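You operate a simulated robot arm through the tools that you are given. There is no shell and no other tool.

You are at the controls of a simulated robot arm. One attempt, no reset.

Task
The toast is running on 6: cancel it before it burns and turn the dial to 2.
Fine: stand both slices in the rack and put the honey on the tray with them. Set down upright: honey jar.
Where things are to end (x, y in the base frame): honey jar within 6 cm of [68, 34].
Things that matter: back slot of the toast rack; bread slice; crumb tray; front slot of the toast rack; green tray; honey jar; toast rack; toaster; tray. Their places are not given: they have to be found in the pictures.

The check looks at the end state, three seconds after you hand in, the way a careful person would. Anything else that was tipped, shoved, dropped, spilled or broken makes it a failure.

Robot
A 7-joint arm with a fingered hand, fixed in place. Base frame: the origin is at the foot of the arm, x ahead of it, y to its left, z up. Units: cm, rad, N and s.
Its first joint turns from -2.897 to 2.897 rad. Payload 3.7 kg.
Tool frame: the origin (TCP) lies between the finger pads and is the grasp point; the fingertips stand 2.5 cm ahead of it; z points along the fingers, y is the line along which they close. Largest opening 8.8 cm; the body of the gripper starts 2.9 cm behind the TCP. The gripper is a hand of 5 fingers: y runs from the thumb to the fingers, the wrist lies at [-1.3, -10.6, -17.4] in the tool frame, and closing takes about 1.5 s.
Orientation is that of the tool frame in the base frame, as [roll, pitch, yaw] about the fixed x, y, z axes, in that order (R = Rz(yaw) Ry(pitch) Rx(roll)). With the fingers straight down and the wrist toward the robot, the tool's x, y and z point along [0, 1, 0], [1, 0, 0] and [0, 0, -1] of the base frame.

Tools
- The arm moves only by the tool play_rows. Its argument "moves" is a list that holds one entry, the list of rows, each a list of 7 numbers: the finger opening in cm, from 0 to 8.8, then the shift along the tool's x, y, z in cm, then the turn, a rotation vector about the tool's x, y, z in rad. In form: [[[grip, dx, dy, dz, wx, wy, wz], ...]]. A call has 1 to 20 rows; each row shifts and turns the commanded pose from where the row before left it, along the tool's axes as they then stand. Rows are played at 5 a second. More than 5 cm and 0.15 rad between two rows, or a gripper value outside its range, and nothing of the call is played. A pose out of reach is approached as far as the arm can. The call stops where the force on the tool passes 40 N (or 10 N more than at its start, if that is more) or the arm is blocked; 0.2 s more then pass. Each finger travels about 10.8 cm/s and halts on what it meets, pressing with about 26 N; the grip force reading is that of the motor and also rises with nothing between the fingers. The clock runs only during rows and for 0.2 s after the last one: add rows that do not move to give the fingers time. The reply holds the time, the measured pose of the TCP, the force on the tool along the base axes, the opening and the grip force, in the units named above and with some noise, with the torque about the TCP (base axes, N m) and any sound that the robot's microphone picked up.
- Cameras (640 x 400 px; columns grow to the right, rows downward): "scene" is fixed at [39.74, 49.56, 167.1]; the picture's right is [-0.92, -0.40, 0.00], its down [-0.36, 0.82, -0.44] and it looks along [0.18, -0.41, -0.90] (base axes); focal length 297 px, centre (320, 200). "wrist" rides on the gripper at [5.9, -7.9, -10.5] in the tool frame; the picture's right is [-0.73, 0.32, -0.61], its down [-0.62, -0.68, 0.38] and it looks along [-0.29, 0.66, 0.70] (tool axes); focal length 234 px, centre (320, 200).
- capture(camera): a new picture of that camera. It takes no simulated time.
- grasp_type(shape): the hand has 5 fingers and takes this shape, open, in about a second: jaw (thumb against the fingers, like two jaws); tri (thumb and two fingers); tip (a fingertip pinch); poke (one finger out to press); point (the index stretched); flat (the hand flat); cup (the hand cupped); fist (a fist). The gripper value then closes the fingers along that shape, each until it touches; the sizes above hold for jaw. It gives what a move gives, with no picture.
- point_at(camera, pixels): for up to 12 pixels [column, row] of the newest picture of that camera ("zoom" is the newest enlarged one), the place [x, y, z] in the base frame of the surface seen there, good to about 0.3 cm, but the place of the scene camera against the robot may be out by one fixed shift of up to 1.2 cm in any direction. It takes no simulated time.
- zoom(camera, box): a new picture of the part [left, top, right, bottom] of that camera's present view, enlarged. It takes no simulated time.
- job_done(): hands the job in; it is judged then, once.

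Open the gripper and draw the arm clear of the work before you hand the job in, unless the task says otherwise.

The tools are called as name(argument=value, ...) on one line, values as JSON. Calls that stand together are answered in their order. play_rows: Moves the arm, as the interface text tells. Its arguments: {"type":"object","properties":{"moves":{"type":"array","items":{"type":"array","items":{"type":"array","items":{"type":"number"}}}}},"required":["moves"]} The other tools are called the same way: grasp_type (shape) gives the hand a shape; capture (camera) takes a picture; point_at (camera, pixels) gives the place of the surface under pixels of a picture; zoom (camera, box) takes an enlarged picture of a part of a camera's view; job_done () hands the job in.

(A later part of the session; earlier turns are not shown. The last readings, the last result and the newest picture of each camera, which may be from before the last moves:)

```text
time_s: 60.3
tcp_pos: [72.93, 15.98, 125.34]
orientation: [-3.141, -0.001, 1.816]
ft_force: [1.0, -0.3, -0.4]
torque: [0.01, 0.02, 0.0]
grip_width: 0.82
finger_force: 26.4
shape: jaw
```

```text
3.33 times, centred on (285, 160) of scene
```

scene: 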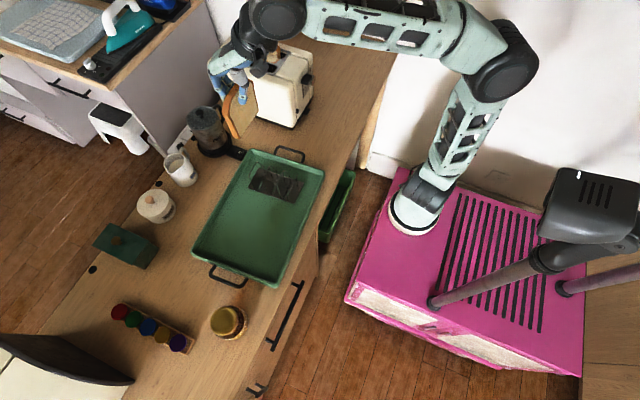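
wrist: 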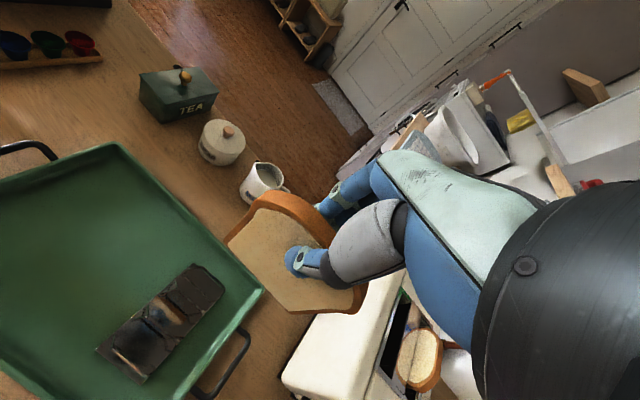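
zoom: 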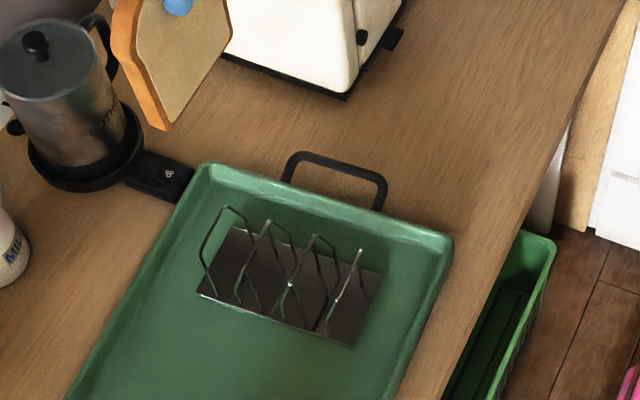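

I check the slice's alignment and place over the rack with both cameras.

point_at(camera="wrist", pixels=[[235, 245], [280, 298], [290, 305], [340, 303], [258, 215], [270, 250], [105, 350], [190, 268], [220, 288], [140, 378]])

point_at(camera="zoom", pixels=[[228, 208], [203, 255], [270, 222], [240, 272], [313, 236], [290, 283], [360, 252], [337, 300], [165, 125], [150, 115], [200, 80], [125, 60]])

```text
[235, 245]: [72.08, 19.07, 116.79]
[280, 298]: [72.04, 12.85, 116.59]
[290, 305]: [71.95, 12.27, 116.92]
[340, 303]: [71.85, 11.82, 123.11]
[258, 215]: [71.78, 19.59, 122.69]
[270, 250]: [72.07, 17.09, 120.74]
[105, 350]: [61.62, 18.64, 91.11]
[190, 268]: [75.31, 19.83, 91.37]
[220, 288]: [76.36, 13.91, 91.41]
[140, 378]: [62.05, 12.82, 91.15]
```

```text
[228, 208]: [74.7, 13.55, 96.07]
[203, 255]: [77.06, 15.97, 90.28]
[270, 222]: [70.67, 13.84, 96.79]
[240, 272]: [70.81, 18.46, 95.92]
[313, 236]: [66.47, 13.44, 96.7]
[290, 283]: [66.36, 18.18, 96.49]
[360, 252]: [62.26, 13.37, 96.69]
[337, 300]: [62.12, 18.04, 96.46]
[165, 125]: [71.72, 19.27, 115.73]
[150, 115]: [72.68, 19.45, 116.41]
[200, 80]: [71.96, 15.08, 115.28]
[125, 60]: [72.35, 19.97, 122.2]
```

The slice is parallel to the hoops; relative to the scene-measured hoops (74.7 and 70.7) it should shift +0.3 cm in x. I descend 17.5 cm, to just above the hoops, and check.

play_rows(moves=[[[0.5, -0.07, 0.29, 3.5, 0, 0, 0], [0.5, 0, 0, 3.5, 0, 0, 0], [0.5, 0, 0, 3.5, 0, 0, 0], [0.5, 0, 0, 3.5, 0, 0, 0], [0.5, 0, 0, 3.0, 0, 0, 0], [0.5, 0, 0, 0, 0, 0, 0]]])

capture(camera="wrist")

zoom(camera="scene", box=[220, 110, 350, 220])

```text
time_s: 61.7
tcp_pos: [73.27, 15.87, 108.38]
orientation: [3.141, 0.0, 1.817]
ft_force: [0.0, -0.4, -0.2]
torque: [0.0, 0.03, 0.02]
grip_width: 0.84
finger_force: 26.0
shape: jaw
```

```text
taken
```

wrist: 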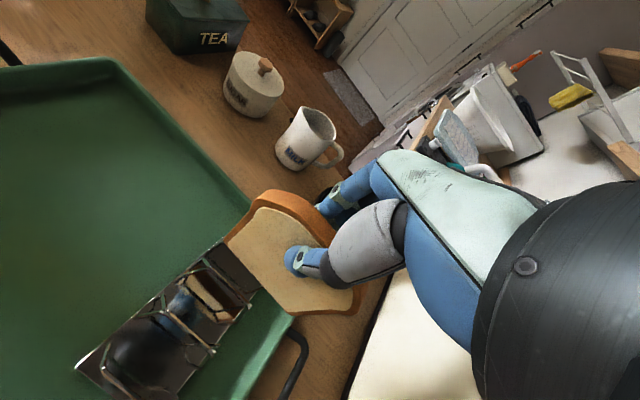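

```text
3.64 times, centred on (285, 165) of scene
```

zoom: 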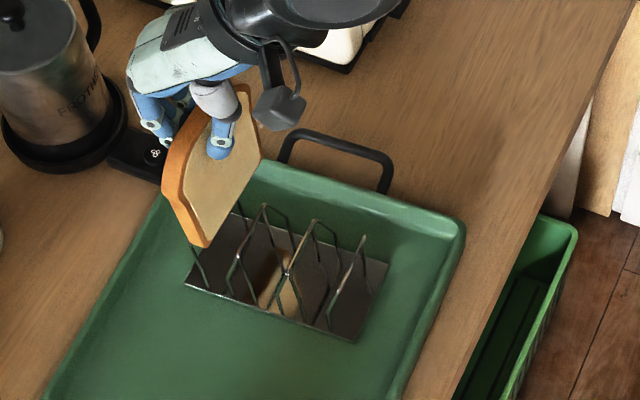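

The slice's bottom is now about 1.5 cm above the hoops. I zoom in to check that it sits between the first and second hoops.

zoom(camera="scene", box=[245, 140, 305, 200])

point_at(camera="zoom", pixels=[[280, 268], [268, 265], [262, 258], [330, 180], [345, 130], [250, 210], [370, 185], [325, 285], [440, 220], [395, 310], [520, 250], [477, 345]])

zoom(camera="wrist", box=[70, 180, 350, 400])

```text
6.67 times, centred on (275, 170) of scene
```

zoom: 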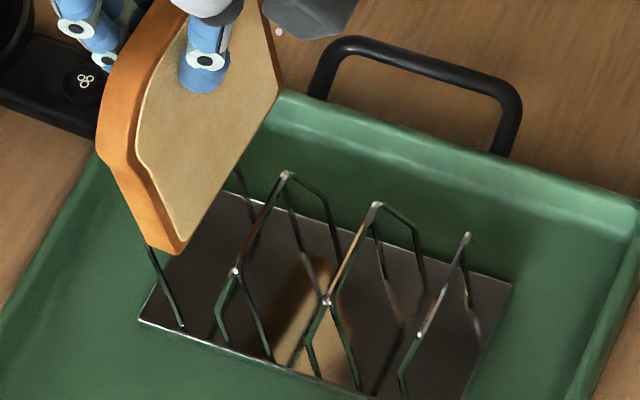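

```text
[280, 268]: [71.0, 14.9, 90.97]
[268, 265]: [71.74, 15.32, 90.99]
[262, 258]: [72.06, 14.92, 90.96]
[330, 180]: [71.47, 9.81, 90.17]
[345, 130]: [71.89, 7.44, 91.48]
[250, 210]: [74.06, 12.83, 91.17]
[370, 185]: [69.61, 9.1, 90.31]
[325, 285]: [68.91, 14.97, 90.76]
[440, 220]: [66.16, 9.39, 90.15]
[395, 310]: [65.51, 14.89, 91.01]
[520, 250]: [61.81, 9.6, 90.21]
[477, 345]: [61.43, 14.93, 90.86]
```

```text
1.82 times, centred on (210, 290) of wrist
```

zoom: 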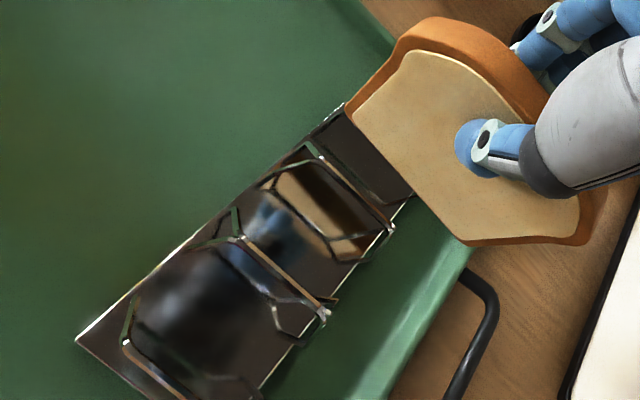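

I measure the slice's bottom corner (178,248) and hoop 2's top (285,176)/(236,271) in this scene zoom.

zoom(camera="scene", box=[245, 140, 305, 200])

point_at(camera="zoom", pixels=[[176, 245], [160, 235], [186, 236], [210, 205], [150, 175], [143, 225], [285, 176], [236, 271], [376, 206], [327, 302], [165, 290], [155, 262]])

```text
6.67 times, centred on (275, 170) of scene
```

zoom: 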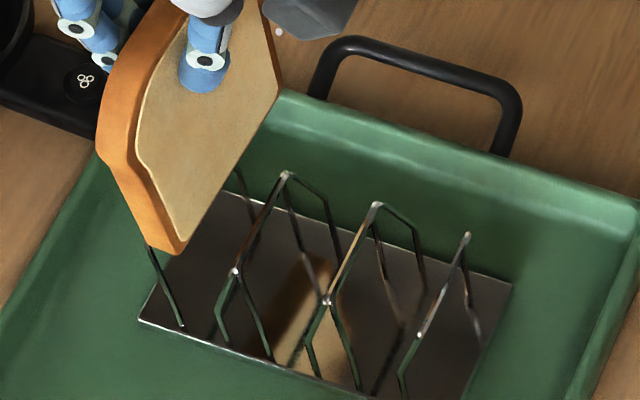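

```text
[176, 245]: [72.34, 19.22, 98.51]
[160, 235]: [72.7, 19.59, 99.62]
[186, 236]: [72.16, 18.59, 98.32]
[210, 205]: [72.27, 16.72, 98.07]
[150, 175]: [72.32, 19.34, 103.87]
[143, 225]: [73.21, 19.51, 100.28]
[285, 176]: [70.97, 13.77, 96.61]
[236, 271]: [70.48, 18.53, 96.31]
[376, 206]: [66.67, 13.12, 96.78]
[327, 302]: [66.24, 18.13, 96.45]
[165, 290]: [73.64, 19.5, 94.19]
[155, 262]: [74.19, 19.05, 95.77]
```

In the scene frame the slice spans x≈72.2–73.3, between hoops at 70.7 and 74.6, so it is centred in the back slot. I lower it, slowly at the end.

play_rows(moves=[[[0.5, 0, 0, 2.5, 0, 0, 0], [0.5, 0, 0, 2.5, 0, 0, 0], [0.5, 0, 0, 1.0, 0, 0, 0], [0.5, 0, 0, 0.5, 0, 0, 0], [0.5, 0, 0, 0.3, 0, 0, 0], [0.5, 0, 0, 0.0, 0, 0, 0]]])

zoom(camera="scene", box=[245, 140, 305, 200])

point_at(camera="zoom", pixels=[[176, 315], [186, 310], [200, 290], [210, 270], [150, 260], [240, 230]])

```text
time_s: 63.1
tcp_pos: [73.14, 15.92, 101.61]
orientation: [-3.141, 0.001, 1.817]
ft_force: [-1.1, -1.7, 5.8]
torque: [0.02, 0.0, 0.03]
grip_width: 0.85
finger_force: 26.3
shape: jaw
```

```text
6.67 times, centred on (275, 170) of scene
```

zoom: 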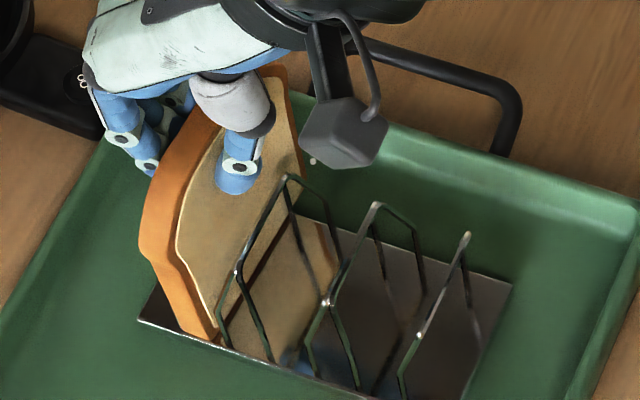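

```text
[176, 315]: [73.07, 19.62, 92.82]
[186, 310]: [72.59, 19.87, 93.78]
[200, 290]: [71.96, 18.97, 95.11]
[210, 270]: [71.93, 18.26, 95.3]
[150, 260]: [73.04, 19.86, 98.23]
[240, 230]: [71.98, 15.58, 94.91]
```

The slice has reached the plate (5.8 N upward). I open the fingers, then rise.

play_rows(moves=[[[1.5, 0, 0, 0, 0, 0, 0], [2.5, 0, 0, 0, 0, 0, 0], [4, 0, 0, 0, 0, 0, 0], [5, 0, 0, 0, 0, 0, 0], [5, 0, 0, 0, 0, 0, 0]]])

zoom(camera="scene", box=[245, 140, 305, 200])

capture(camera="wrist")

```text
time_s: 64.3
tcp_pos: [73.07, 15.94, 101.48]
orientation: [3.141, 0.0, 1.817]
ft_force: [0.2, -0.8, 0.8]
torque: [0.02, -0.01, 0.0]
grip_width: 4.96
finger_force: 0.0
shape: jaw
```

```text
6.67 times, centred on (275, 170) of scene
```

zoom: 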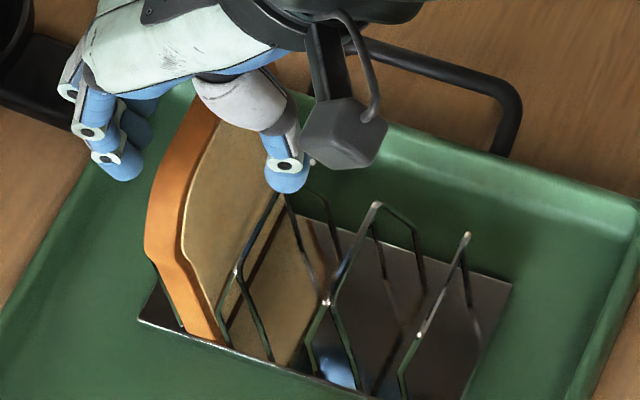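

```text
taken
```

wrist: 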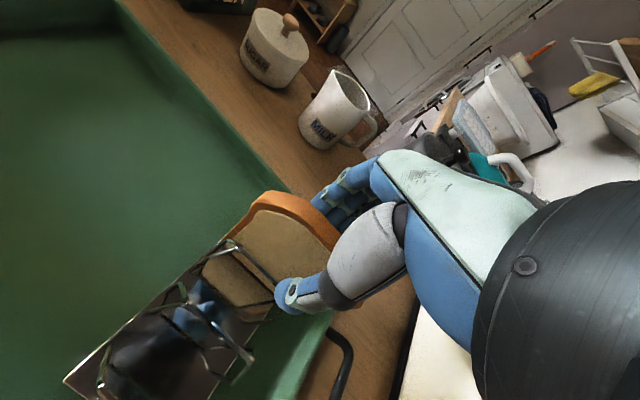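

The slice stands in the back slot on its own. I rise, turn back, and go above the back slice in the toaster.

play_rows(moves=[[[5, 0, 0, -3, 0, 0, 0], [5, 0, 0, -4.5, 0, 0, 0], [5, 0, 0, -4.5, 0, 0, 0], [5, 0, 0, -4.5, 0, 0, 0], [5, 0, 0, -4, 0, 0, -0.1473], [5, 0, 0, 0, 0, 0, -0.1473], [5, 0, 0, 0, 0, 0, -0.1473], [5, 0, 0, 0, 0, 0, -0.1473], [5, 0, 0, 0, 0, 0, -0.1473], [5, 0, 0, 0, 0, 0, -0.1473], [5, 0, 0, 0, 0, 0, -0.1473], [5, 0, 0, 0, 0, 0, -0.1473], [5, 0, 0, 0, 0, 0, -0.1473]]])

capture(camera="scene")

zoom(camera="scene", box=[245, 140, 305, 200])

```text
time_s: 67.1
tcp_pos: [73.19, 16.07, 122.2]
orientation: [3.141, -0.001, -3.139]
ft_force: [-0.2, 0.2, -0.4]
torque: [-0.01, -0.03, 0.0]
grip_width: 4.97
finger_force: 0.1
shape: jaw
```

```text
taken
```

scene: 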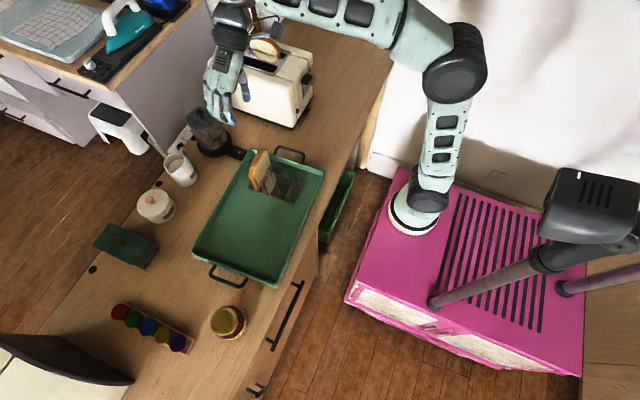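

```text
6.67 times, centred on (275, 170) of scene
```

zoom: 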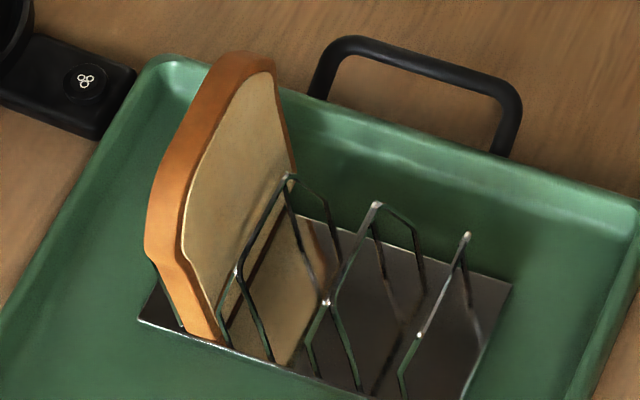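

Slice one stands in the back slot. I move over the second slice at about (85.5,-15.65).

play_rows(moves=[[[5, -1.76, -4.53, 0, 0, 0, 0], [5, -1.76, -4.53, 0, 0, 0, 0], [5, -1.76, -4.53, 0, 0, 0, 0], [5, -1.76, -4.53, 0, 0, 0, 0], [5, -1.76, -4.53, 0, 0, 0, 0], [5, -1.76, -4.53, 0, 0, 0, 0], [5, -1.76, -4.53, 0, 0, 0, 0], [5, 0, 0, 3, 0, 0, 0]]])

capture(camera="wrist")

zoom(camera="scene", box=[210, 0, 330, 90])

```text
time_s: 68.9
tcp_pos: [85.57, -15.73, 119.12]
orientation: [-3.139, -0.002, 3.142]
ft_force: [0.3, -0.2, -0.4]
torque: [-0.04, -0.04, 0.01]
grip_width: 4.99
finger_force: 0.1
shape: jaw
```

```text
taken
```

wrist: 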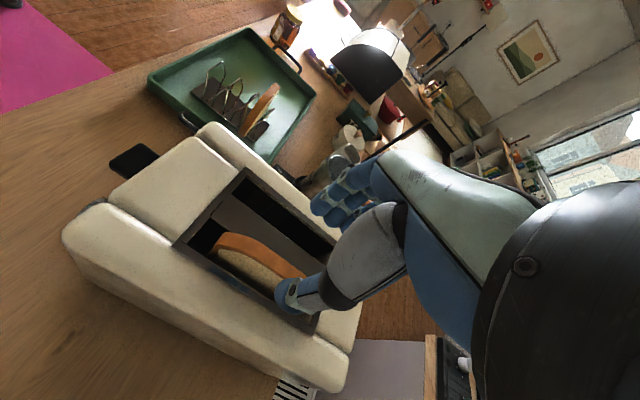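

```text
4.44 times, centred on (270, 45) of scene
```

zoom: 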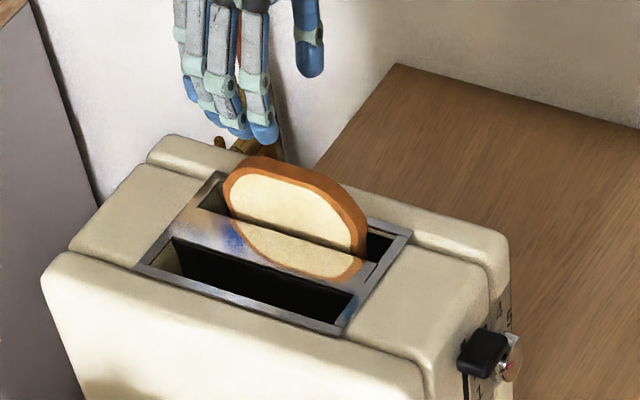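

I cross-check the second slice's place with the wrist view: crust at (255,246), rear face at (240,262).

point_at(camera="wrist", pixels=[[235, 237], [255, 246], [280, 262], [240, 258], [260, 268], [220, 245], [300, 275]])

point_at(camera="zoom", pixels=[[290, 170], [280, 185], [290, 210], [235, 190], [350, 240], [235, 175], [365, 235]])

```text
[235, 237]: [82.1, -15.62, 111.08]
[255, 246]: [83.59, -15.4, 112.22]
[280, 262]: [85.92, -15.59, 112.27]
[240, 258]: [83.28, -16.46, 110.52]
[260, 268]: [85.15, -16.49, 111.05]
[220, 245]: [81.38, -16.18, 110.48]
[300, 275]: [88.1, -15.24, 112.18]
```

```text
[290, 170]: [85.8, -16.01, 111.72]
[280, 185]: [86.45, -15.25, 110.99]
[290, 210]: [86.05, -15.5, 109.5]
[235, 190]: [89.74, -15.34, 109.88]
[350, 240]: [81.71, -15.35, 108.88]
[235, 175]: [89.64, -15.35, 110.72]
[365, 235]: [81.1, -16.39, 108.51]
```

The second slice's centre is y≈-15.9. I descend with a slight -y correction and close on it.

play_rows(moves=[[[5, 0, -0.17, 2.5, 0, 0, 0], [5, 0, 0, 2.5, 0, 0, 0], [5, 0, 0, 1.7, 0, 0, 0], [5, 0, 0, 0.9, 0, 0, 0], [4, 0, 0, 0, 0, 0, 0], [3, 0, 0, 0, 0, 0, 0], [2, 0, 0, 0, 0, 0, 0], [1, 0, 0, 0, 0, 0, 0], [0.5, 0, 0, 0, 0, 0, 0], [0.5, 0, 0, 0, 0, 0, 0]]])

zoom(camera="wrist", box=[180, 150, 400, 340])

zoom(camera="scene", box=[210, 0, 330, 90])

```text
time_s: 71.1
tcp_pos: [85.43, -15.79, 111.48]
orientation: [-3.14, 0.0, -3.139]
ft_force: [0.5, 1.3, -0.2]
torque: [0.05, -0.05, 0.13]
grip_width: 0.85
finger_force: 25.7
shape: jaw
```

```text
2.11 times, centred on (290, 245) of wrist
```

zoom: 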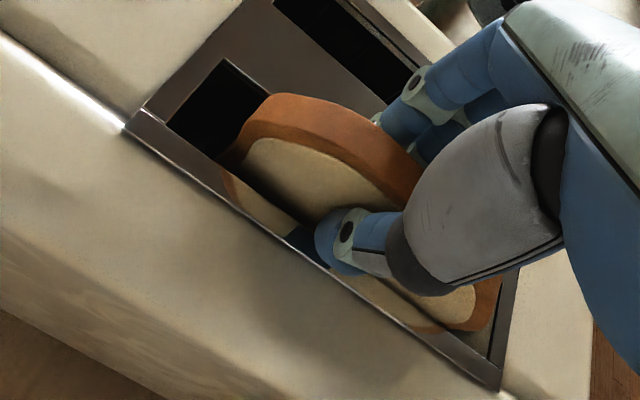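

```text
4.44 times, centred on (270, 45) of scene
```

zoom: 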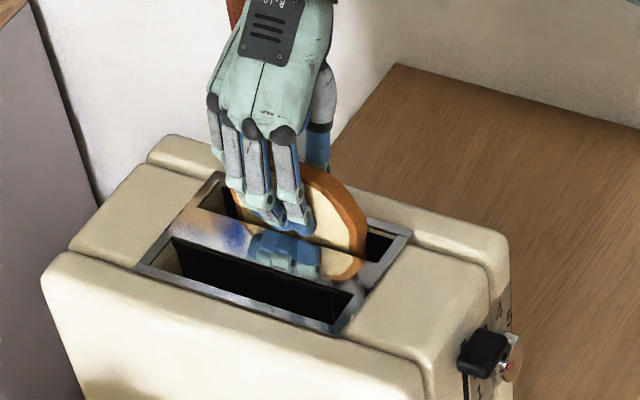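

Gripped the same way (0.85 cm, 26 N). I lift it straight up.

play_rows(moves=[[[0.5, 0, 0, -1.5, 0, 0, 0], [0.5, 0, 0, -2.5, 0, 0, 0], [0.5, 0, 0, -3, 0, 0, 0], [0.5, 0, 0, -3.5, 0, 0, 0], [0.5, 0, 0, -3.5, 0, 0, 0], [0.5, 0, 0, 0, 0, 0, 0]]])

capture(camera="wrist")

point_at(camera="wrist", pixels=[[235, 245], [280, 298], [290, 305], [340, 303], [258, 215], [270, 250], [255, 270], [270, 285]])

```text
time_s: 72.5
tcp_pos: [85.57, -15.92, 123.15]
orientation: [-3.141, 0.0, -3.14]
ft_force: [0.4, 0.1, -0.4]
torque: [-0.01, 0.05, 0.0]
grip_width: 0.83
finger_force: 26.3
shape: jaw
out of reach, approached as far as the arm can: row 5
```

```text
taken
```

wrist: 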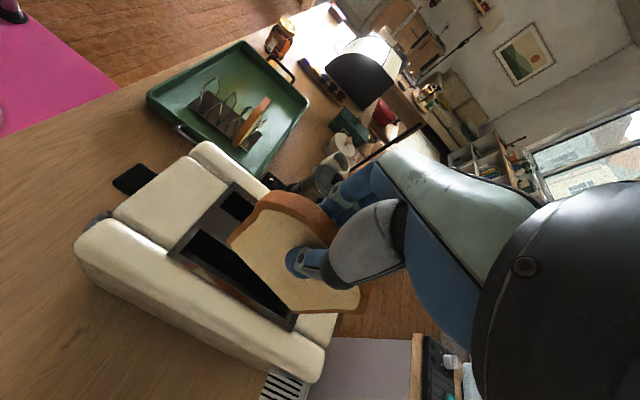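

```text
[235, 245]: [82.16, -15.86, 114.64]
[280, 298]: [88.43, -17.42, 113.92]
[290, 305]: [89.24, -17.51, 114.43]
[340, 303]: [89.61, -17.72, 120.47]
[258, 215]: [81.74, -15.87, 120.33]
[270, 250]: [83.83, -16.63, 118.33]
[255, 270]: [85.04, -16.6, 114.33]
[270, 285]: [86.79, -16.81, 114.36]
```

The slice is out (reach limit stopped the lift at z=123, bottom about 4.6 cm above the toaster). I carry it over the front slot at about (64.4,15.6) and rotate by -1.29 rad.

play_rows(moves=[[[0.5, 2.59, 3.94, 0, 0, 0, 0], [0.5, 2.59, 3.94, 0, 0, 0, 0], [0.5, 2.59, 3.94, 0, 0, 0, 0], [0.5, 2.59, 3.94, 0, 0, 0, 0], [0.5, 2.59, 3.94, 0, 0, 0, 0], [0.5, 2.59, 3.94, 0, 0, 0, 0], [0.5, 2.59, 3.94, 0, 0, 0, 0], [0.5, 2.59, 3.94, 0, 0, 0, 0], [0.5, 0, 0, 0, 0, 0, 0.1433], [0.5, 0, 0, 0, 0, 0, 0.1433], [0.5, 0, 0, 0, 0, 0, 0.1433], [0.5, 0, 0, 0, 0, 0, 0.1433], [0.5, 0, 0, 0, 0, 0, 0.1433], [0.5, 0, 0, 0, 0, 0, 0.1433], [0.5, 0, 0, 0, 0, 0, 0.1433], [0.5, 0, 0, 0, 0, 0, 0.1433], [0.5, 0, 0, 0, 0, 0, 0.1433]]])

capture(camera="scene")

capture(camera="wrist")

```text
time_s: 76.1
tcp_pos: [64.7, 15.66, 123.08]
orientation: [-3.141, 0.002, 1.849]
ft_force: [0.4, -0.1, -0.4]
torque: [0.0, 0.0, -0.02]
grip_width: 0.82
finger_force: 25.8
shape: jaw
```

```text
taken
```

scene: 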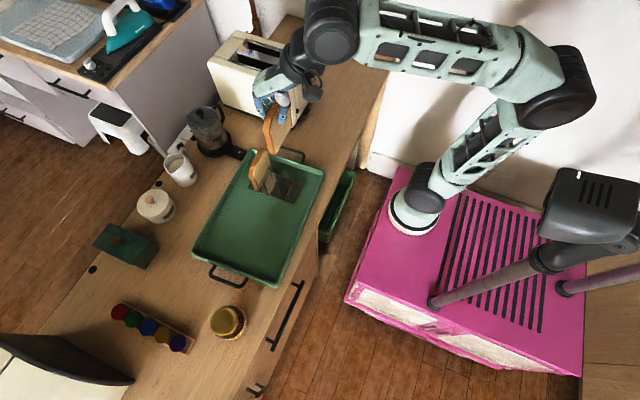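

```text
taken
```

wrist: 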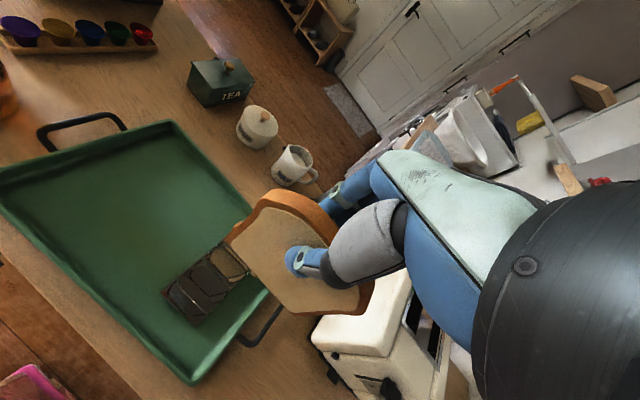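

I descend to just above the hoops and check the alignment.

play_rows(moves=[[[0.5, 0, 0, 3.7, 0, 0, 0], [0.5, 0, 0, 3.7, 0, 0, 0], [0.5, 0, 0, 3.7, 0, 0, 0], [0.5, 0, 0, 3.5, 0, 0, 0], [0.5, 0, 0, 0, 0, 0, 0]]])

zoom(camera="scene", box=[245, 130, 315, 200])

```text
time_s: 77.3
tcp_pos: [64.54, 15.62, 108.67]
orientation: [-3.141, -0.001, 1.852]
ft_force: [0.2, -0.5, -0.6]
torque: [0.01, -0.01, -0.01]
grip_width: 0.83
finger_force: 25.9
shape: jaw
```

```text
5.71 times, centred on (280, 165) of scene
```

zoom: 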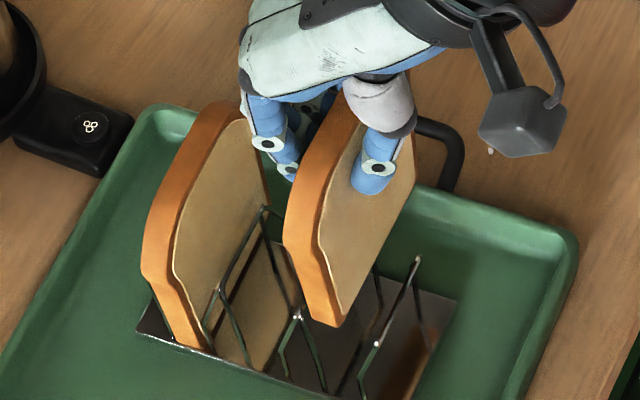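

I measure slice two's lower edge and hoops 3 and 4 in this view.

point_at(camera="zoom", pixels=[[333, 320], [345, 312], [365, 285], [385, 245], [320, 300], [300, 225], [298, 317], [418, 260], [378, 343], [265, 210], [220, 292], [270, 120]])

capture(camera="wrist")

```text
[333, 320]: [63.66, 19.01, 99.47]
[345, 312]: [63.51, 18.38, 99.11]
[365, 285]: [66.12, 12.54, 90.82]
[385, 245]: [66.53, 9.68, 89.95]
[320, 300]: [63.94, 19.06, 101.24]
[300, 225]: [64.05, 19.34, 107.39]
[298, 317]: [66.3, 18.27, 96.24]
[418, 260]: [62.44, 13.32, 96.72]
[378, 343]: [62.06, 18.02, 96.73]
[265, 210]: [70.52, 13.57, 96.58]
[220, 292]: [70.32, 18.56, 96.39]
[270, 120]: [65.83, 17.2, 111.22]
```

```text
taken
```

wrist: 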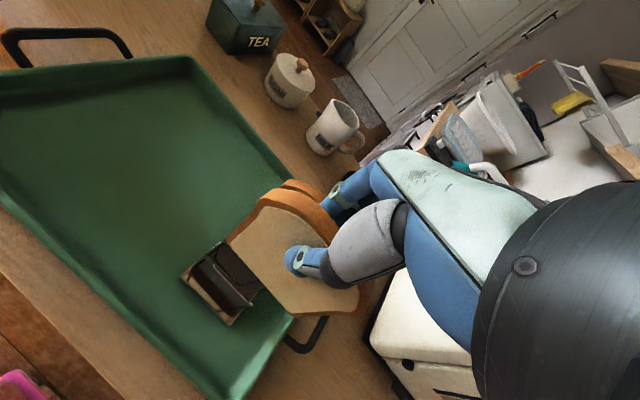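

Slice two's near face is x≈63.5 (centre ≈64.1) against a slot centre of 64.35. I shift +0.25 cm and lower.

play_rows(moves=[[[0.5, -0.07, 0.24, 0.8, 0, 0, 0], [0.5, 0, 0, 2.4, 0, 0, 0], [0.5, 0, 0, 2.2, 0, 0, 0], [0.5, 0, 0, 1.0, 0, 0, 0], [0.5, 0, 0, 0.4, 0, 0, 0], [0.5, 0, 0, 0, 0, 0, 0]]])

zoom(camera="scene", box=[245, 130, 315, 200])

```text
time_s: 78.7
tcp_pos: [64.93, 15.56, 101.67]
orientation: [3.141, 0.001, 1.854]
ft_force: [-0.9, -0.4, -0.1]
torque: [-0.02, 0.03, 0.06]
grip_width: 0.85
finger_force: 25.9
shape: jaw
```

```text
5.71 times, centred on (280, 165) of scene
```

zoom: 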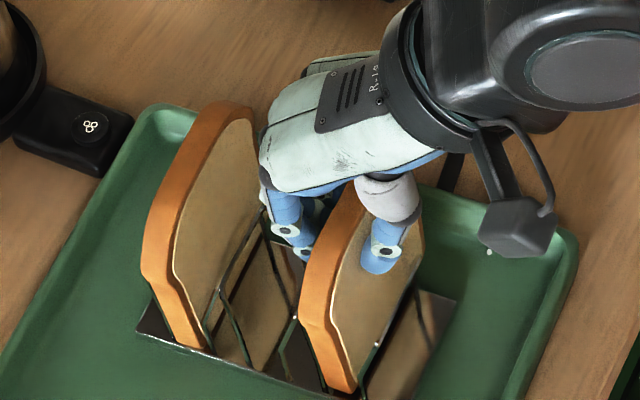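

No contact yet. I lower in small steps.

play_rows(moves=[[[0.5, 0, 0, 0.15, 0, 0, 0], [0.5, 0, 0, 0.15, 0, 0, 0], [0.5, 0, 0, 0, 0, 0, 0]]])

```text
time_s: 79.5
tcp_pos: [64.96, 15.63, 101.39]
orientation: [3.141, 0.001, 1.853]
ft_force: [-0.8, -0.7, 0.2]
torque: [0.0, 0.05, -0.02]
grip_width: 0.85
finger_force: 26.1
shape: jaw
```

play_rows(moves=[[[0.5, 0, 0, 0.15, 0, 0, 0], [0.5, 0, 0, 0.15, 0, 0, 0], [0.5, 0, 0, 0, 0, 0, 0]]])

zoom(camera="scene", box=[255, 150, 305, 200])

```text
time_s: 80.3
tcp_pos: [64.85, 15.65, 101.18]
orientation: [-3.14, 0.002, 1.854]
ft_force: [-0.8, -0.7, 4.5]
torque: [-0.01, 0.04, 0.0]
grip_width: 0.85
finger_force: 25.7
shape: jaw
```

```text
8.00 times, centred on (280, 175) of scene
```

zoom: 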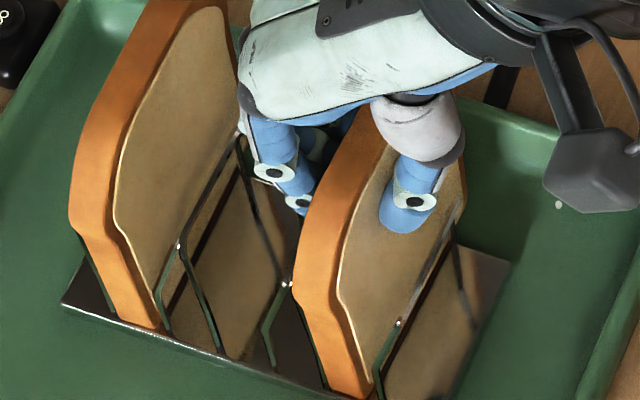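

The slice now rests on the plate (4.5 N upward). I open the fingers.

play_rows(moves=[[[1.5, 0, 0, 0, 0, 0, 0], [2.5, 0, 0, 0, 0, 0, 0], [3.5, 0, 0, 0, 0, 0, 0], [4.5, 0, 0, 0, 0, 0, 0], [4.5, 0, 0, 0, 0, 0, 0]]])

zoom(camera="scene", box=[245, 130, 315, 200])

```text
time_s: 81.5
tcp_pos: [64.99, 15.75, 101.16]
orientation: [-3.141, 0.0, 1.852]
ft_force: [0.0, -0.4, 0.1]
torque: [0.04, -0.02, 0.01]
grip_width: 4.43
finger_force: 0.0
shape: jaw
```

```text
5.71 times, centred on (280, 165) of scene
```

zoom: 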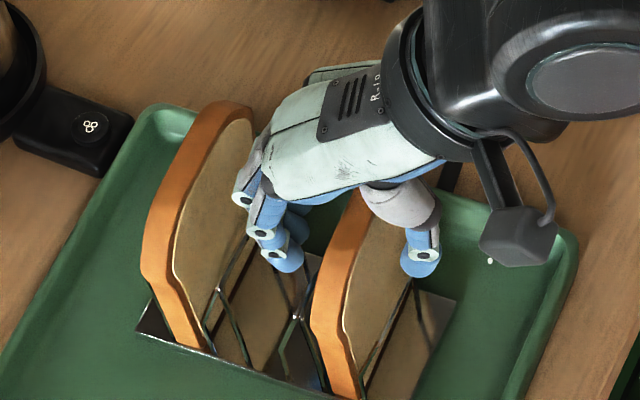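

Both slices stand in the rack. I rise straight up and look again.

play_rows(moves=[[[4.5, 0, 0, -2.5, 0, 0, 0], [4.5, 0, 0, -4, 0, 0, 0], [4.5, 0, 0, -4.5, 0, 0, 0], [4.5, 0, 0, -4.5, 0, 0, 0], [4.5, 0, 0, -2, 0, 0, 0]]])

capture(camera="scene")

zoom(camera="scene", box=[245, 130, 315, 200])

zoom(camera="scene", box=[190, 280, 270, 360])

```text
time_s: 82.7
tcp_pos: [64.92, 15.73, 118.76]
orientation: [3.141, -0.001, 1.854]
ft_force: [0.3, 0.3, 0.0]
torque: [0.01, 0.02, 0.01]
grip_width: 4.47
finger_force: 0.0
shape: jaw
```

```text
taken
```

scene: 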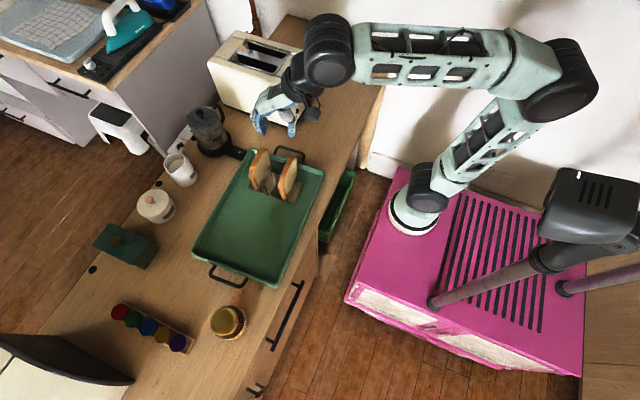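

```text
5.71 times, centred on (280, 165) of scene
```

zoom: 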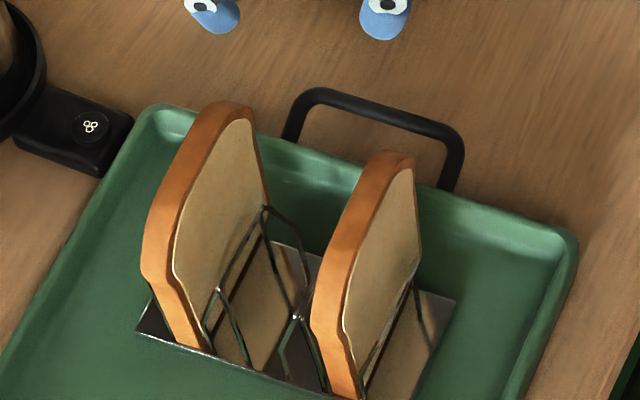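

```text
5.00 times, centred on (230, 320) of scene
```

zoom: 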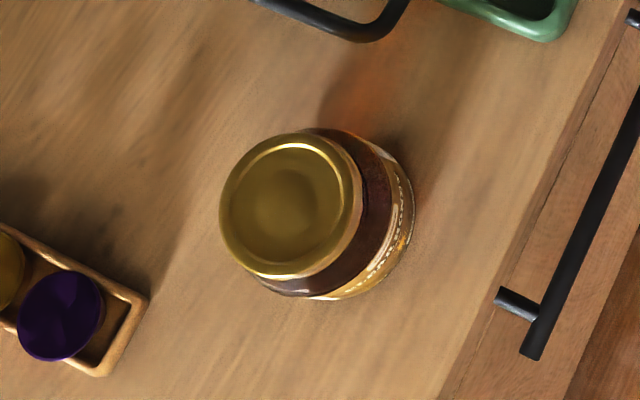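

Both slices stand well. Now the honey jar: I measure its lid rim and body in the zoomed view.

point_at(camera="zoom", pixels=[[285, 208], [226, 208], [355, 210], [288, 142], [275, 270], [240, 165], [335, 255], [375, 190], [400, 220], [350, 285], [300, 292], [420, 260]])

```text
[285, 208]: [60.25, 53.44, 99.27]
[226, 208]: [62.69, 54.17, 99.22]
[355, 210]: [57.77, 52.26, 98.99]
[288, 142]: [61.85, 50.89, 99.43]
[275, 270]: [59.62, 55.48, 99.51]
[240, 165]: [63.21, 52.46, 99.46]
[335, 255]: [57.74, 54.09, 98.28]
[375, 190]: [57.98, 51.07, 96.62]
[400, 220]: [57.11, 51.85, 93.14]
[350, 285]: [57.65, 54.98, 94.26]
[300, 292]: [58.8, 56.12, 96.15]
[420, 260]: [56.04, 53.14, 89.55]
```

The jar's lid centre is about (60.4,53.2), lid top z≈99.4, body about 7 cm wide. I first turn the hand +0.85 rad so the wrist stays on the base side (keeping the elbow away from the mast), then move above the jar with the fingers fully open.

play_rows(moves=[[[6, 0, 0, 0, 0, 0, -0.1417], [7, 0, 0, 0, 0, 0, -0.1417], [8.8, 0, 0, 0, 0, 0, -0.1417], [8.8, 0, 0, 0, 0, 0, -0.1417], [8.8, 0, 0, 0, 0, 0, -0.1417], [8.8, 0, 0, 0, 0, 0, -0.1417], [8.8, 2.216, 3.567, 0, 0, 0, 0], [8.8, 2.216, 3.567, 0, 0, 0, 0], [8.8, 2.216, 3.567, 0, 0, 0, 0], [8.8, 2.216, 3.567, 0, 0, 0, 0]]])

capture(camera="scene")

```text
time_s: 84.9
tcp_pos: [63.04, 32.26, 118.73]
orientation: [3.141, 0.0, 2.704]
ft_force: [-0.2, 0.8, 0.0]
torque: [0.0, 0.01, -0.01]
grip_width: 8.78
finger_force: 0.1
shape: jaw
```

```text
taken
```

scene: 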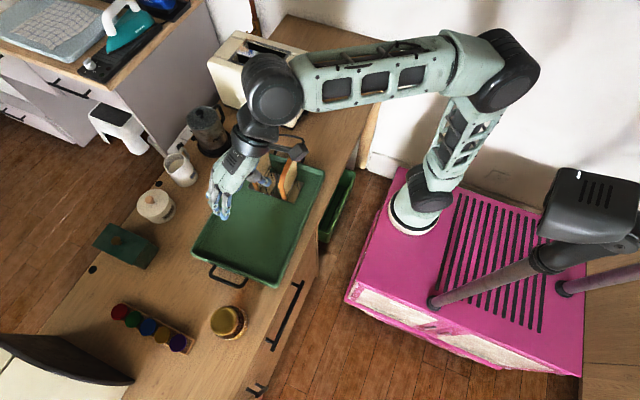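

Clear so far. I continue to above the jar.

play_rows(moves=[[[8.8, 2.25, 3.57, 0, 0, 0, 0], [8.8, 2.25, 3.57, 0, 0, 0, 0], [8.8, 2.25, 3.57, 0, 0, 0, 0], [8.8, 2.25, 3.57, 0, 0, 0, 0], [8.8, 2.25, 3.57, 1, 0, 0, 0], [8.8, 0, 0, 4, 0, 0, 0], [8.8, 0, 0, 0, 0, 0, 0]]])

capture(camera="scene")

capture(camera="wrist")

```text
time_s: 86.5
tcp_pos: [60.3, 53.29, 113.6]
orientation: [3.14, 0.0, 2.703]
ft_force: [-0.3, -0.8, -0.6]
torque: [-0.02, 0.01, -0.01]
grip_width: 8.77
finger_force: 0.1
shape: jaw
```

```text
taken
```

scene: 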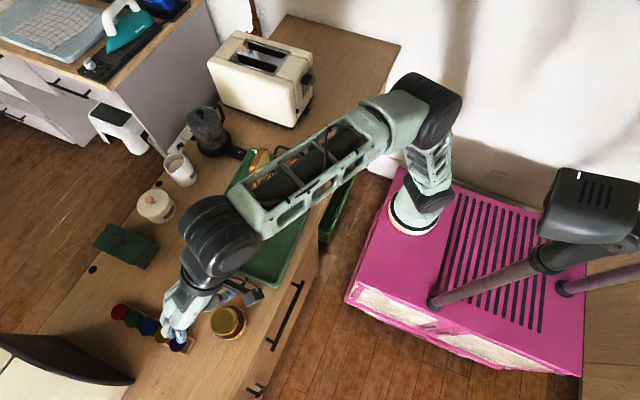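

```text
taken
```

wrist: 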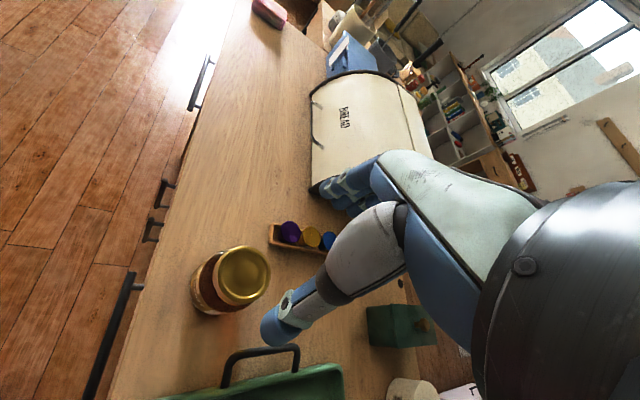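

By projection the lid at (243,275) is right under the TCP. I refine with wrist measurements of the lid rim.

point_at(camera="wrist", pixels=[[243, 275], [219, 275], [266, 275], [243, 251], [243, 299], [200, 280], [205, 305], [195, 295]])

zoom(camera="wrist", box=[170, 210, 350, 350])

```text
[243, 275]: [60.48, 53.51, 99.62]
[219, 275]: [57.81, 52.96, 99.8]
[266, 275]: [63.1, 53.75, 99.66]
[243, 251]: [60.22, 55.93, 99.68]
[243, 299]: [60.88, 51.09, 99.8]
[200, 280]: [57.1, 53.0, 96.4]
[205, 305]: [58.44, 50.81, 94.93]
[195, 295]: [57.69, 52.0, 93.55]
```

```text
2.86 times, centred on (260, 280) of wrist
```

zoom: 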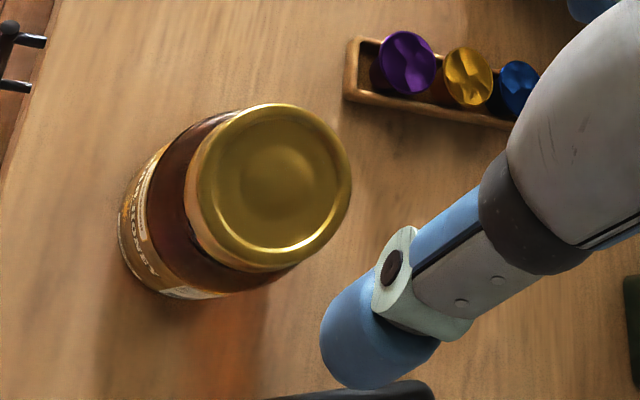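

The label reads HONEY and the lid centre is (60.5,53.45). I check how near the coloured cups are to where the fingers will come down.

point_at(camera="scene", pixels=[[180, 343], [188, 350], [183, 352], [165, 338]])

point_at(camera="wrist", pixels=[[290, 232], [272, 235], [270, 243], [300, 252], [310, 236], [326, 240], [285, 222], [240, 355], [265, 350]])

```text
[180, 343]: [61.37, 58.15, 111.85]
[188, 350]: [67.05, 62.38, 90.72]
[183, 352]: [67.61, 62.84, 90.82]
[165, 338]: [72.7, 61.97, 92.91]
```

```text
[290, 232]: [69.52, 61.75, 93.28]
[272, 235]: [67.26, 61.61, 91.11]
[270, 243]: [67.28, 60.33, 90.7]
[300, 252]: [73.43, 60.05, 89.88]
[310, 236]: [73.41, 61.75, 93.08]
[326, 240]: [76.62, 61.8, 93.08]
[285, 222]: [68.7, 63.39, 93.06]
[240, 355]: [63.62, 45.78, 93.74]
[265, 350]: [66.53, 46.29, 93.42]
```

There is ample clearance (cup tray corner at (67.3,60.3), handle at y≈46). I descend over the jar to TCP z≈97.4.

play_rows(moves=[[[8.8, -0.11, 0.23, 3.5, 0, 0, 0], [8.8, 0, 0, 3.5, 0, 0, 0], [8.8, 0, 0, 3.5, 0, 0, 0], [8.8, 0, 0, 2.5, 0, 0, 0], [8.8, 0, 0, 0, 0, 0, 0]]])

capture(camera="wrist")

zoom(camera="scene", box=[160, 250, 290, 360])

```text
time_s: 87.7
tcp_pos: [60.56, 53.44, 100.68]
orientation: [-3.14, 0.0, 2.704]
ft_force: [0.3, 0.6, -0.3]
torque: [0.01, 0.0, 0.0]
grip_width: 8.75
finger_force: 0.0
shape: jaw
```

```text
taken
```

wrist: 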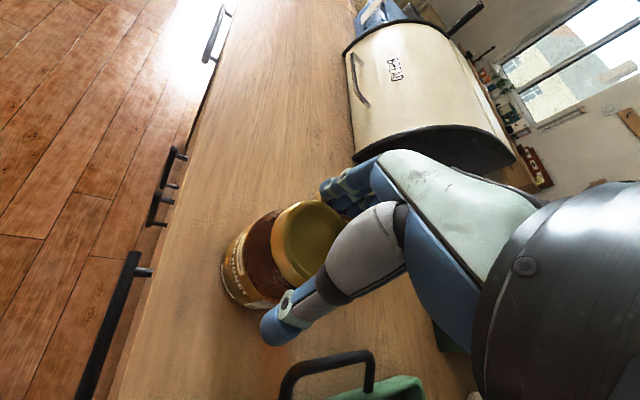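

```text
3.64 times, centred on (225, 305) of scene
```

zoom: 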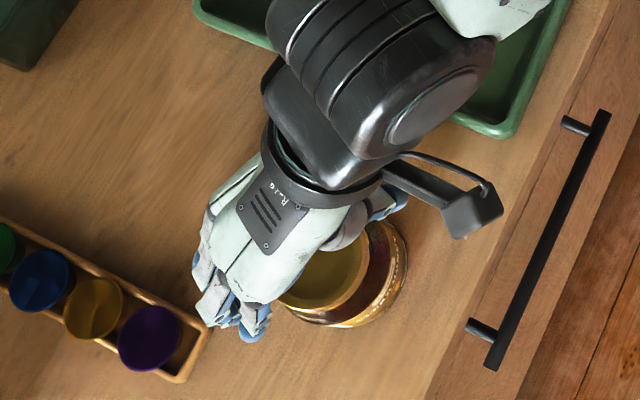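

Fingers and thumb straddle the jar. I go the last 3.3 cm down in smaller steps.

play_rows(moves=[[[8.8, 0, 0, 1.3, 0, 0, 0], [8.8, 0, 0, 1.0, 0, 0, 0], [8.8, 0, 0, 0.6, 0, 0, 0], [8.8, 0, 0, 0.4, 0, 0, 0]]])

zoom(camera="wrist", box=[200, 150, 400, 360])

zoom(camera="scene", box=[180, 270, 270, 360])

```text
time_s: 88.7
tcp_pos: [60.55, 53.59, 97.4]
orientation: [3.14, 0.001, 2.705]
ft_force: [0.3, 2.1, 6.7]
torque: [0.01, 0.01, -0.01]
grip_width: 8.78
finger_force: 0.0
shape: jaw
```

```text
1.90 times, centred on (300, 255) of wrist
```

zoom: 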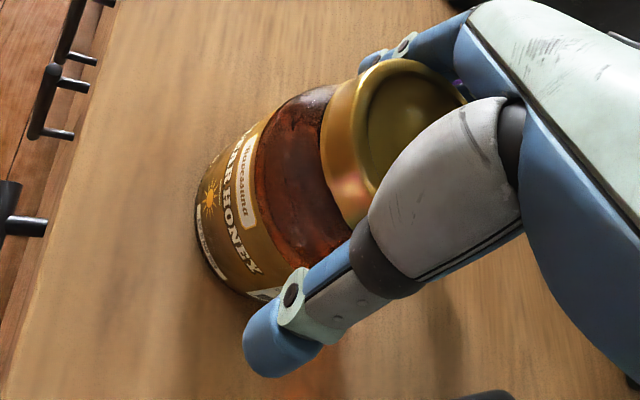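

```text
4.44 times, centred on (225, 315) of scene
```

zoom: 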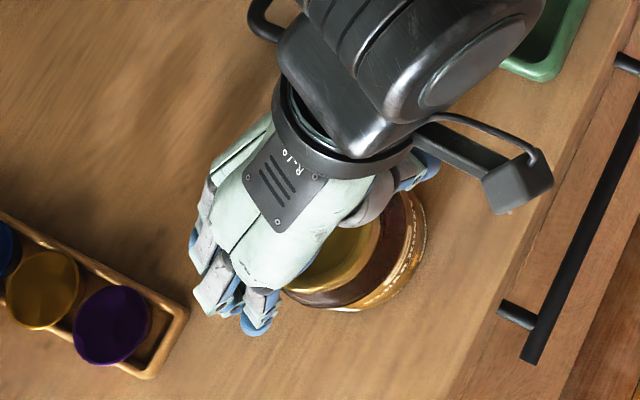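

A 6.7 N upward push: the palm just touches the lid. I raise 0.4 cm and then close the fingers around the jar.

play_rows(moves=[[[8.8, 0, 0, -0.4, 0, 0, 0], [8.8, 0, 0, 0, 0, 0, 0], [8, 0, 0, 0, 0, 0, 0], [7, 0, 0, 0, 0, 0, 0], [6, 0, 0, 0, 0, 0, 0], [5, 0, 0, 0, 0, 0, 0], [5, 0, 0, 0, 0, 0, 0]]])

zoom(camera="wrist", box=[200, 150, 400, 360])

zoom(camera="scene", box=[180, 270, 270, 360])

```text
time_s: 90.3
tcp_pos: [60.51, 53.51, 97.69]
orientation: [-3.141, -0.001, 2.703]
ft_force: [-0.7, -2.7, 0.3]
torque: [-0.17, 0.14, -0.01]
grip_width: 6.52
finger_force: 26.2
shape: jaw
```

```text
1.90 times, centred on (300, 255) of wrist
```

zoom: 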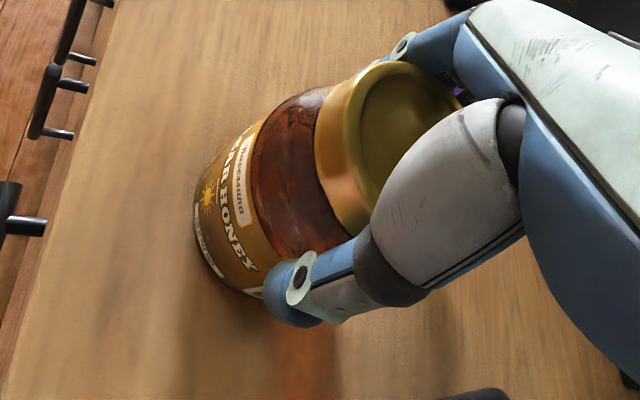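

```text
4.44 times, centred on (225, 315) of scene
```

zoom: 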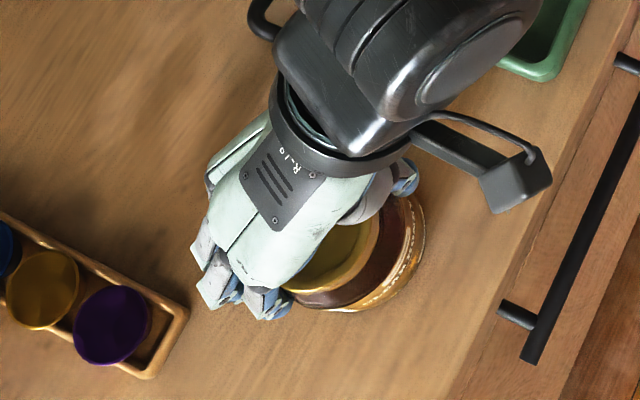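

Gripped at 6.5 cm with 26 N. I lift a little and check.

play_rows(moves=[[[5, 0, 0, -0.7, 0, 0, 0], [5, 0, 0, -1.5, 0, 0, 0], [5, 0, 0, -2.5, 0, 0, 0], [5, 0, 0, 0, 0, 0, 0]]])

capture(camera="wrist")

zoom(camera="scene", box=[180, 270, 270, 360])

```text
time_s: 91.3
tcp_pos: [60.59, 53.49, 102.37]
orientation: [-3.138, 0.0, 2.704]
ft_force: [-0.4, -0.1, -5.1]
torque: [0.0, 0.05, 0.02]
grip_width: 6.52
finger_force: 26.1
shape: jaw
```

```text
taken
```

wrist: 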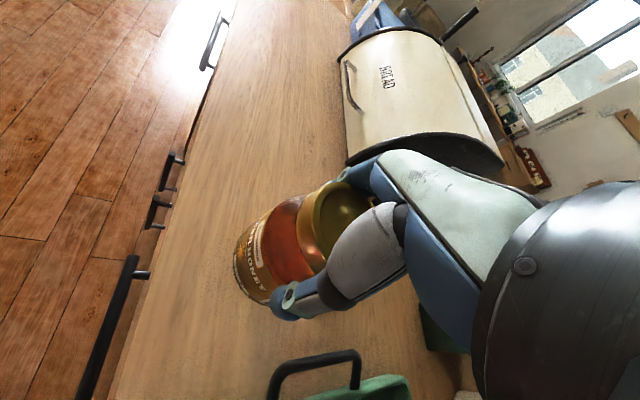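

```text
4.44 times, centred on (225, 315) of scene
```

zoom: 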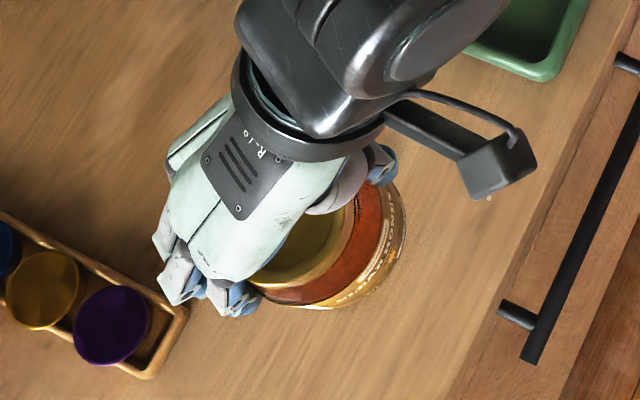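

The jar hangs securely (about 0.5 kg), its bottom 8.1 cm below the TCP. I raise it more and carry it over (68,34) on the tray.

play_rows(moves=[[[5, 0, 0, -2.5, 0, 0, 0], [5, 0, 0, -2.5, 0, 0, 0], [5, -2.99, -2.91, 0, 0, 0, 0], [5, -2.99, -2.91, 0, 0, 0, 0], [5, -2.99, -2.91, 0, 0, 0, 0], [5, -2.99, -2.91, 0, 0, 0, 0], [5, -2.99, -2.91, 0, 0, 0, 0], [5, 0, 0, 0, 0, 0, 0]]])

capture(camera="scene")

capture(camera="wrist")

```text
time_s: 93.1
tcp_pos: [67.92, 33.67, 107.33]
orientation: [-3.138, 0.0, 2.704]
ft_force: [-0.1, 0.8, -4.9]
torque: [0.02, 0.0, -0.01]
grip_width: 6.52
finger_force: 26.3
shape: jaw
```

```text
taken
```

scene: 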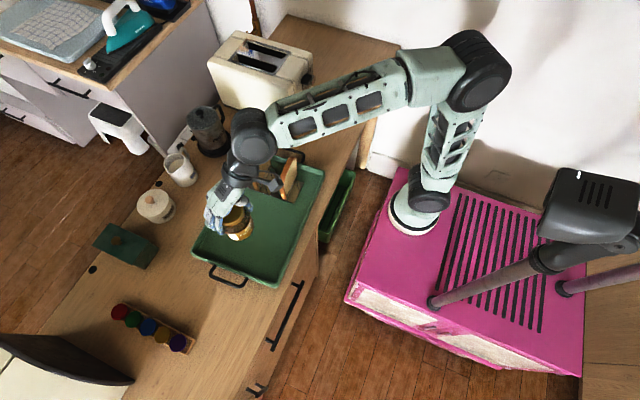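

```text
taken
```

wrist: 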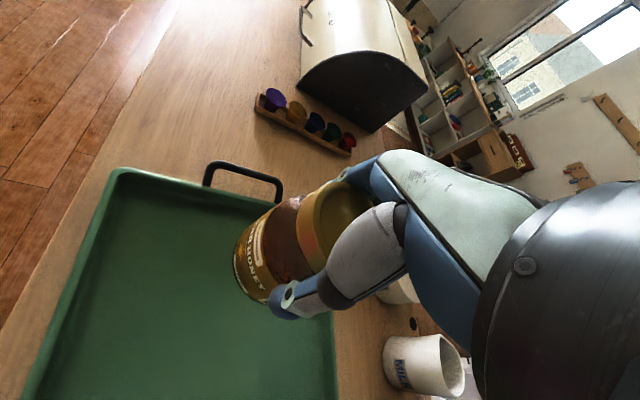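

The jar is over (67.9,33.7). I lower it toward the tray floor (contact expected near TCP z≈98.2).

play_rows(moves=[[[5, 0, 0.2, 3, 0, 0, 0], [5, 0, 0, 3, 0, 0, 0], [5, 0, 0, 1.7, 0, 0, 0], [5, 0, 0, 0.8, 0, 0, 0], [5, 0, 0, 0.3, 0, 0, 0], [5, 0, 0, 0, 0, 0, 0]]])

```text
time_s: 94.5
tcp_pos: [68.09, 34.14, 98.54]
orientation: [-3.141, 0.001, 2.703]
ft_force: [-0.8, 0.8, -5.7]
torque: [0.01, 0.0, -0.04]
grip_width: 6.54
finger_force: 25.8
shape: jaw
```

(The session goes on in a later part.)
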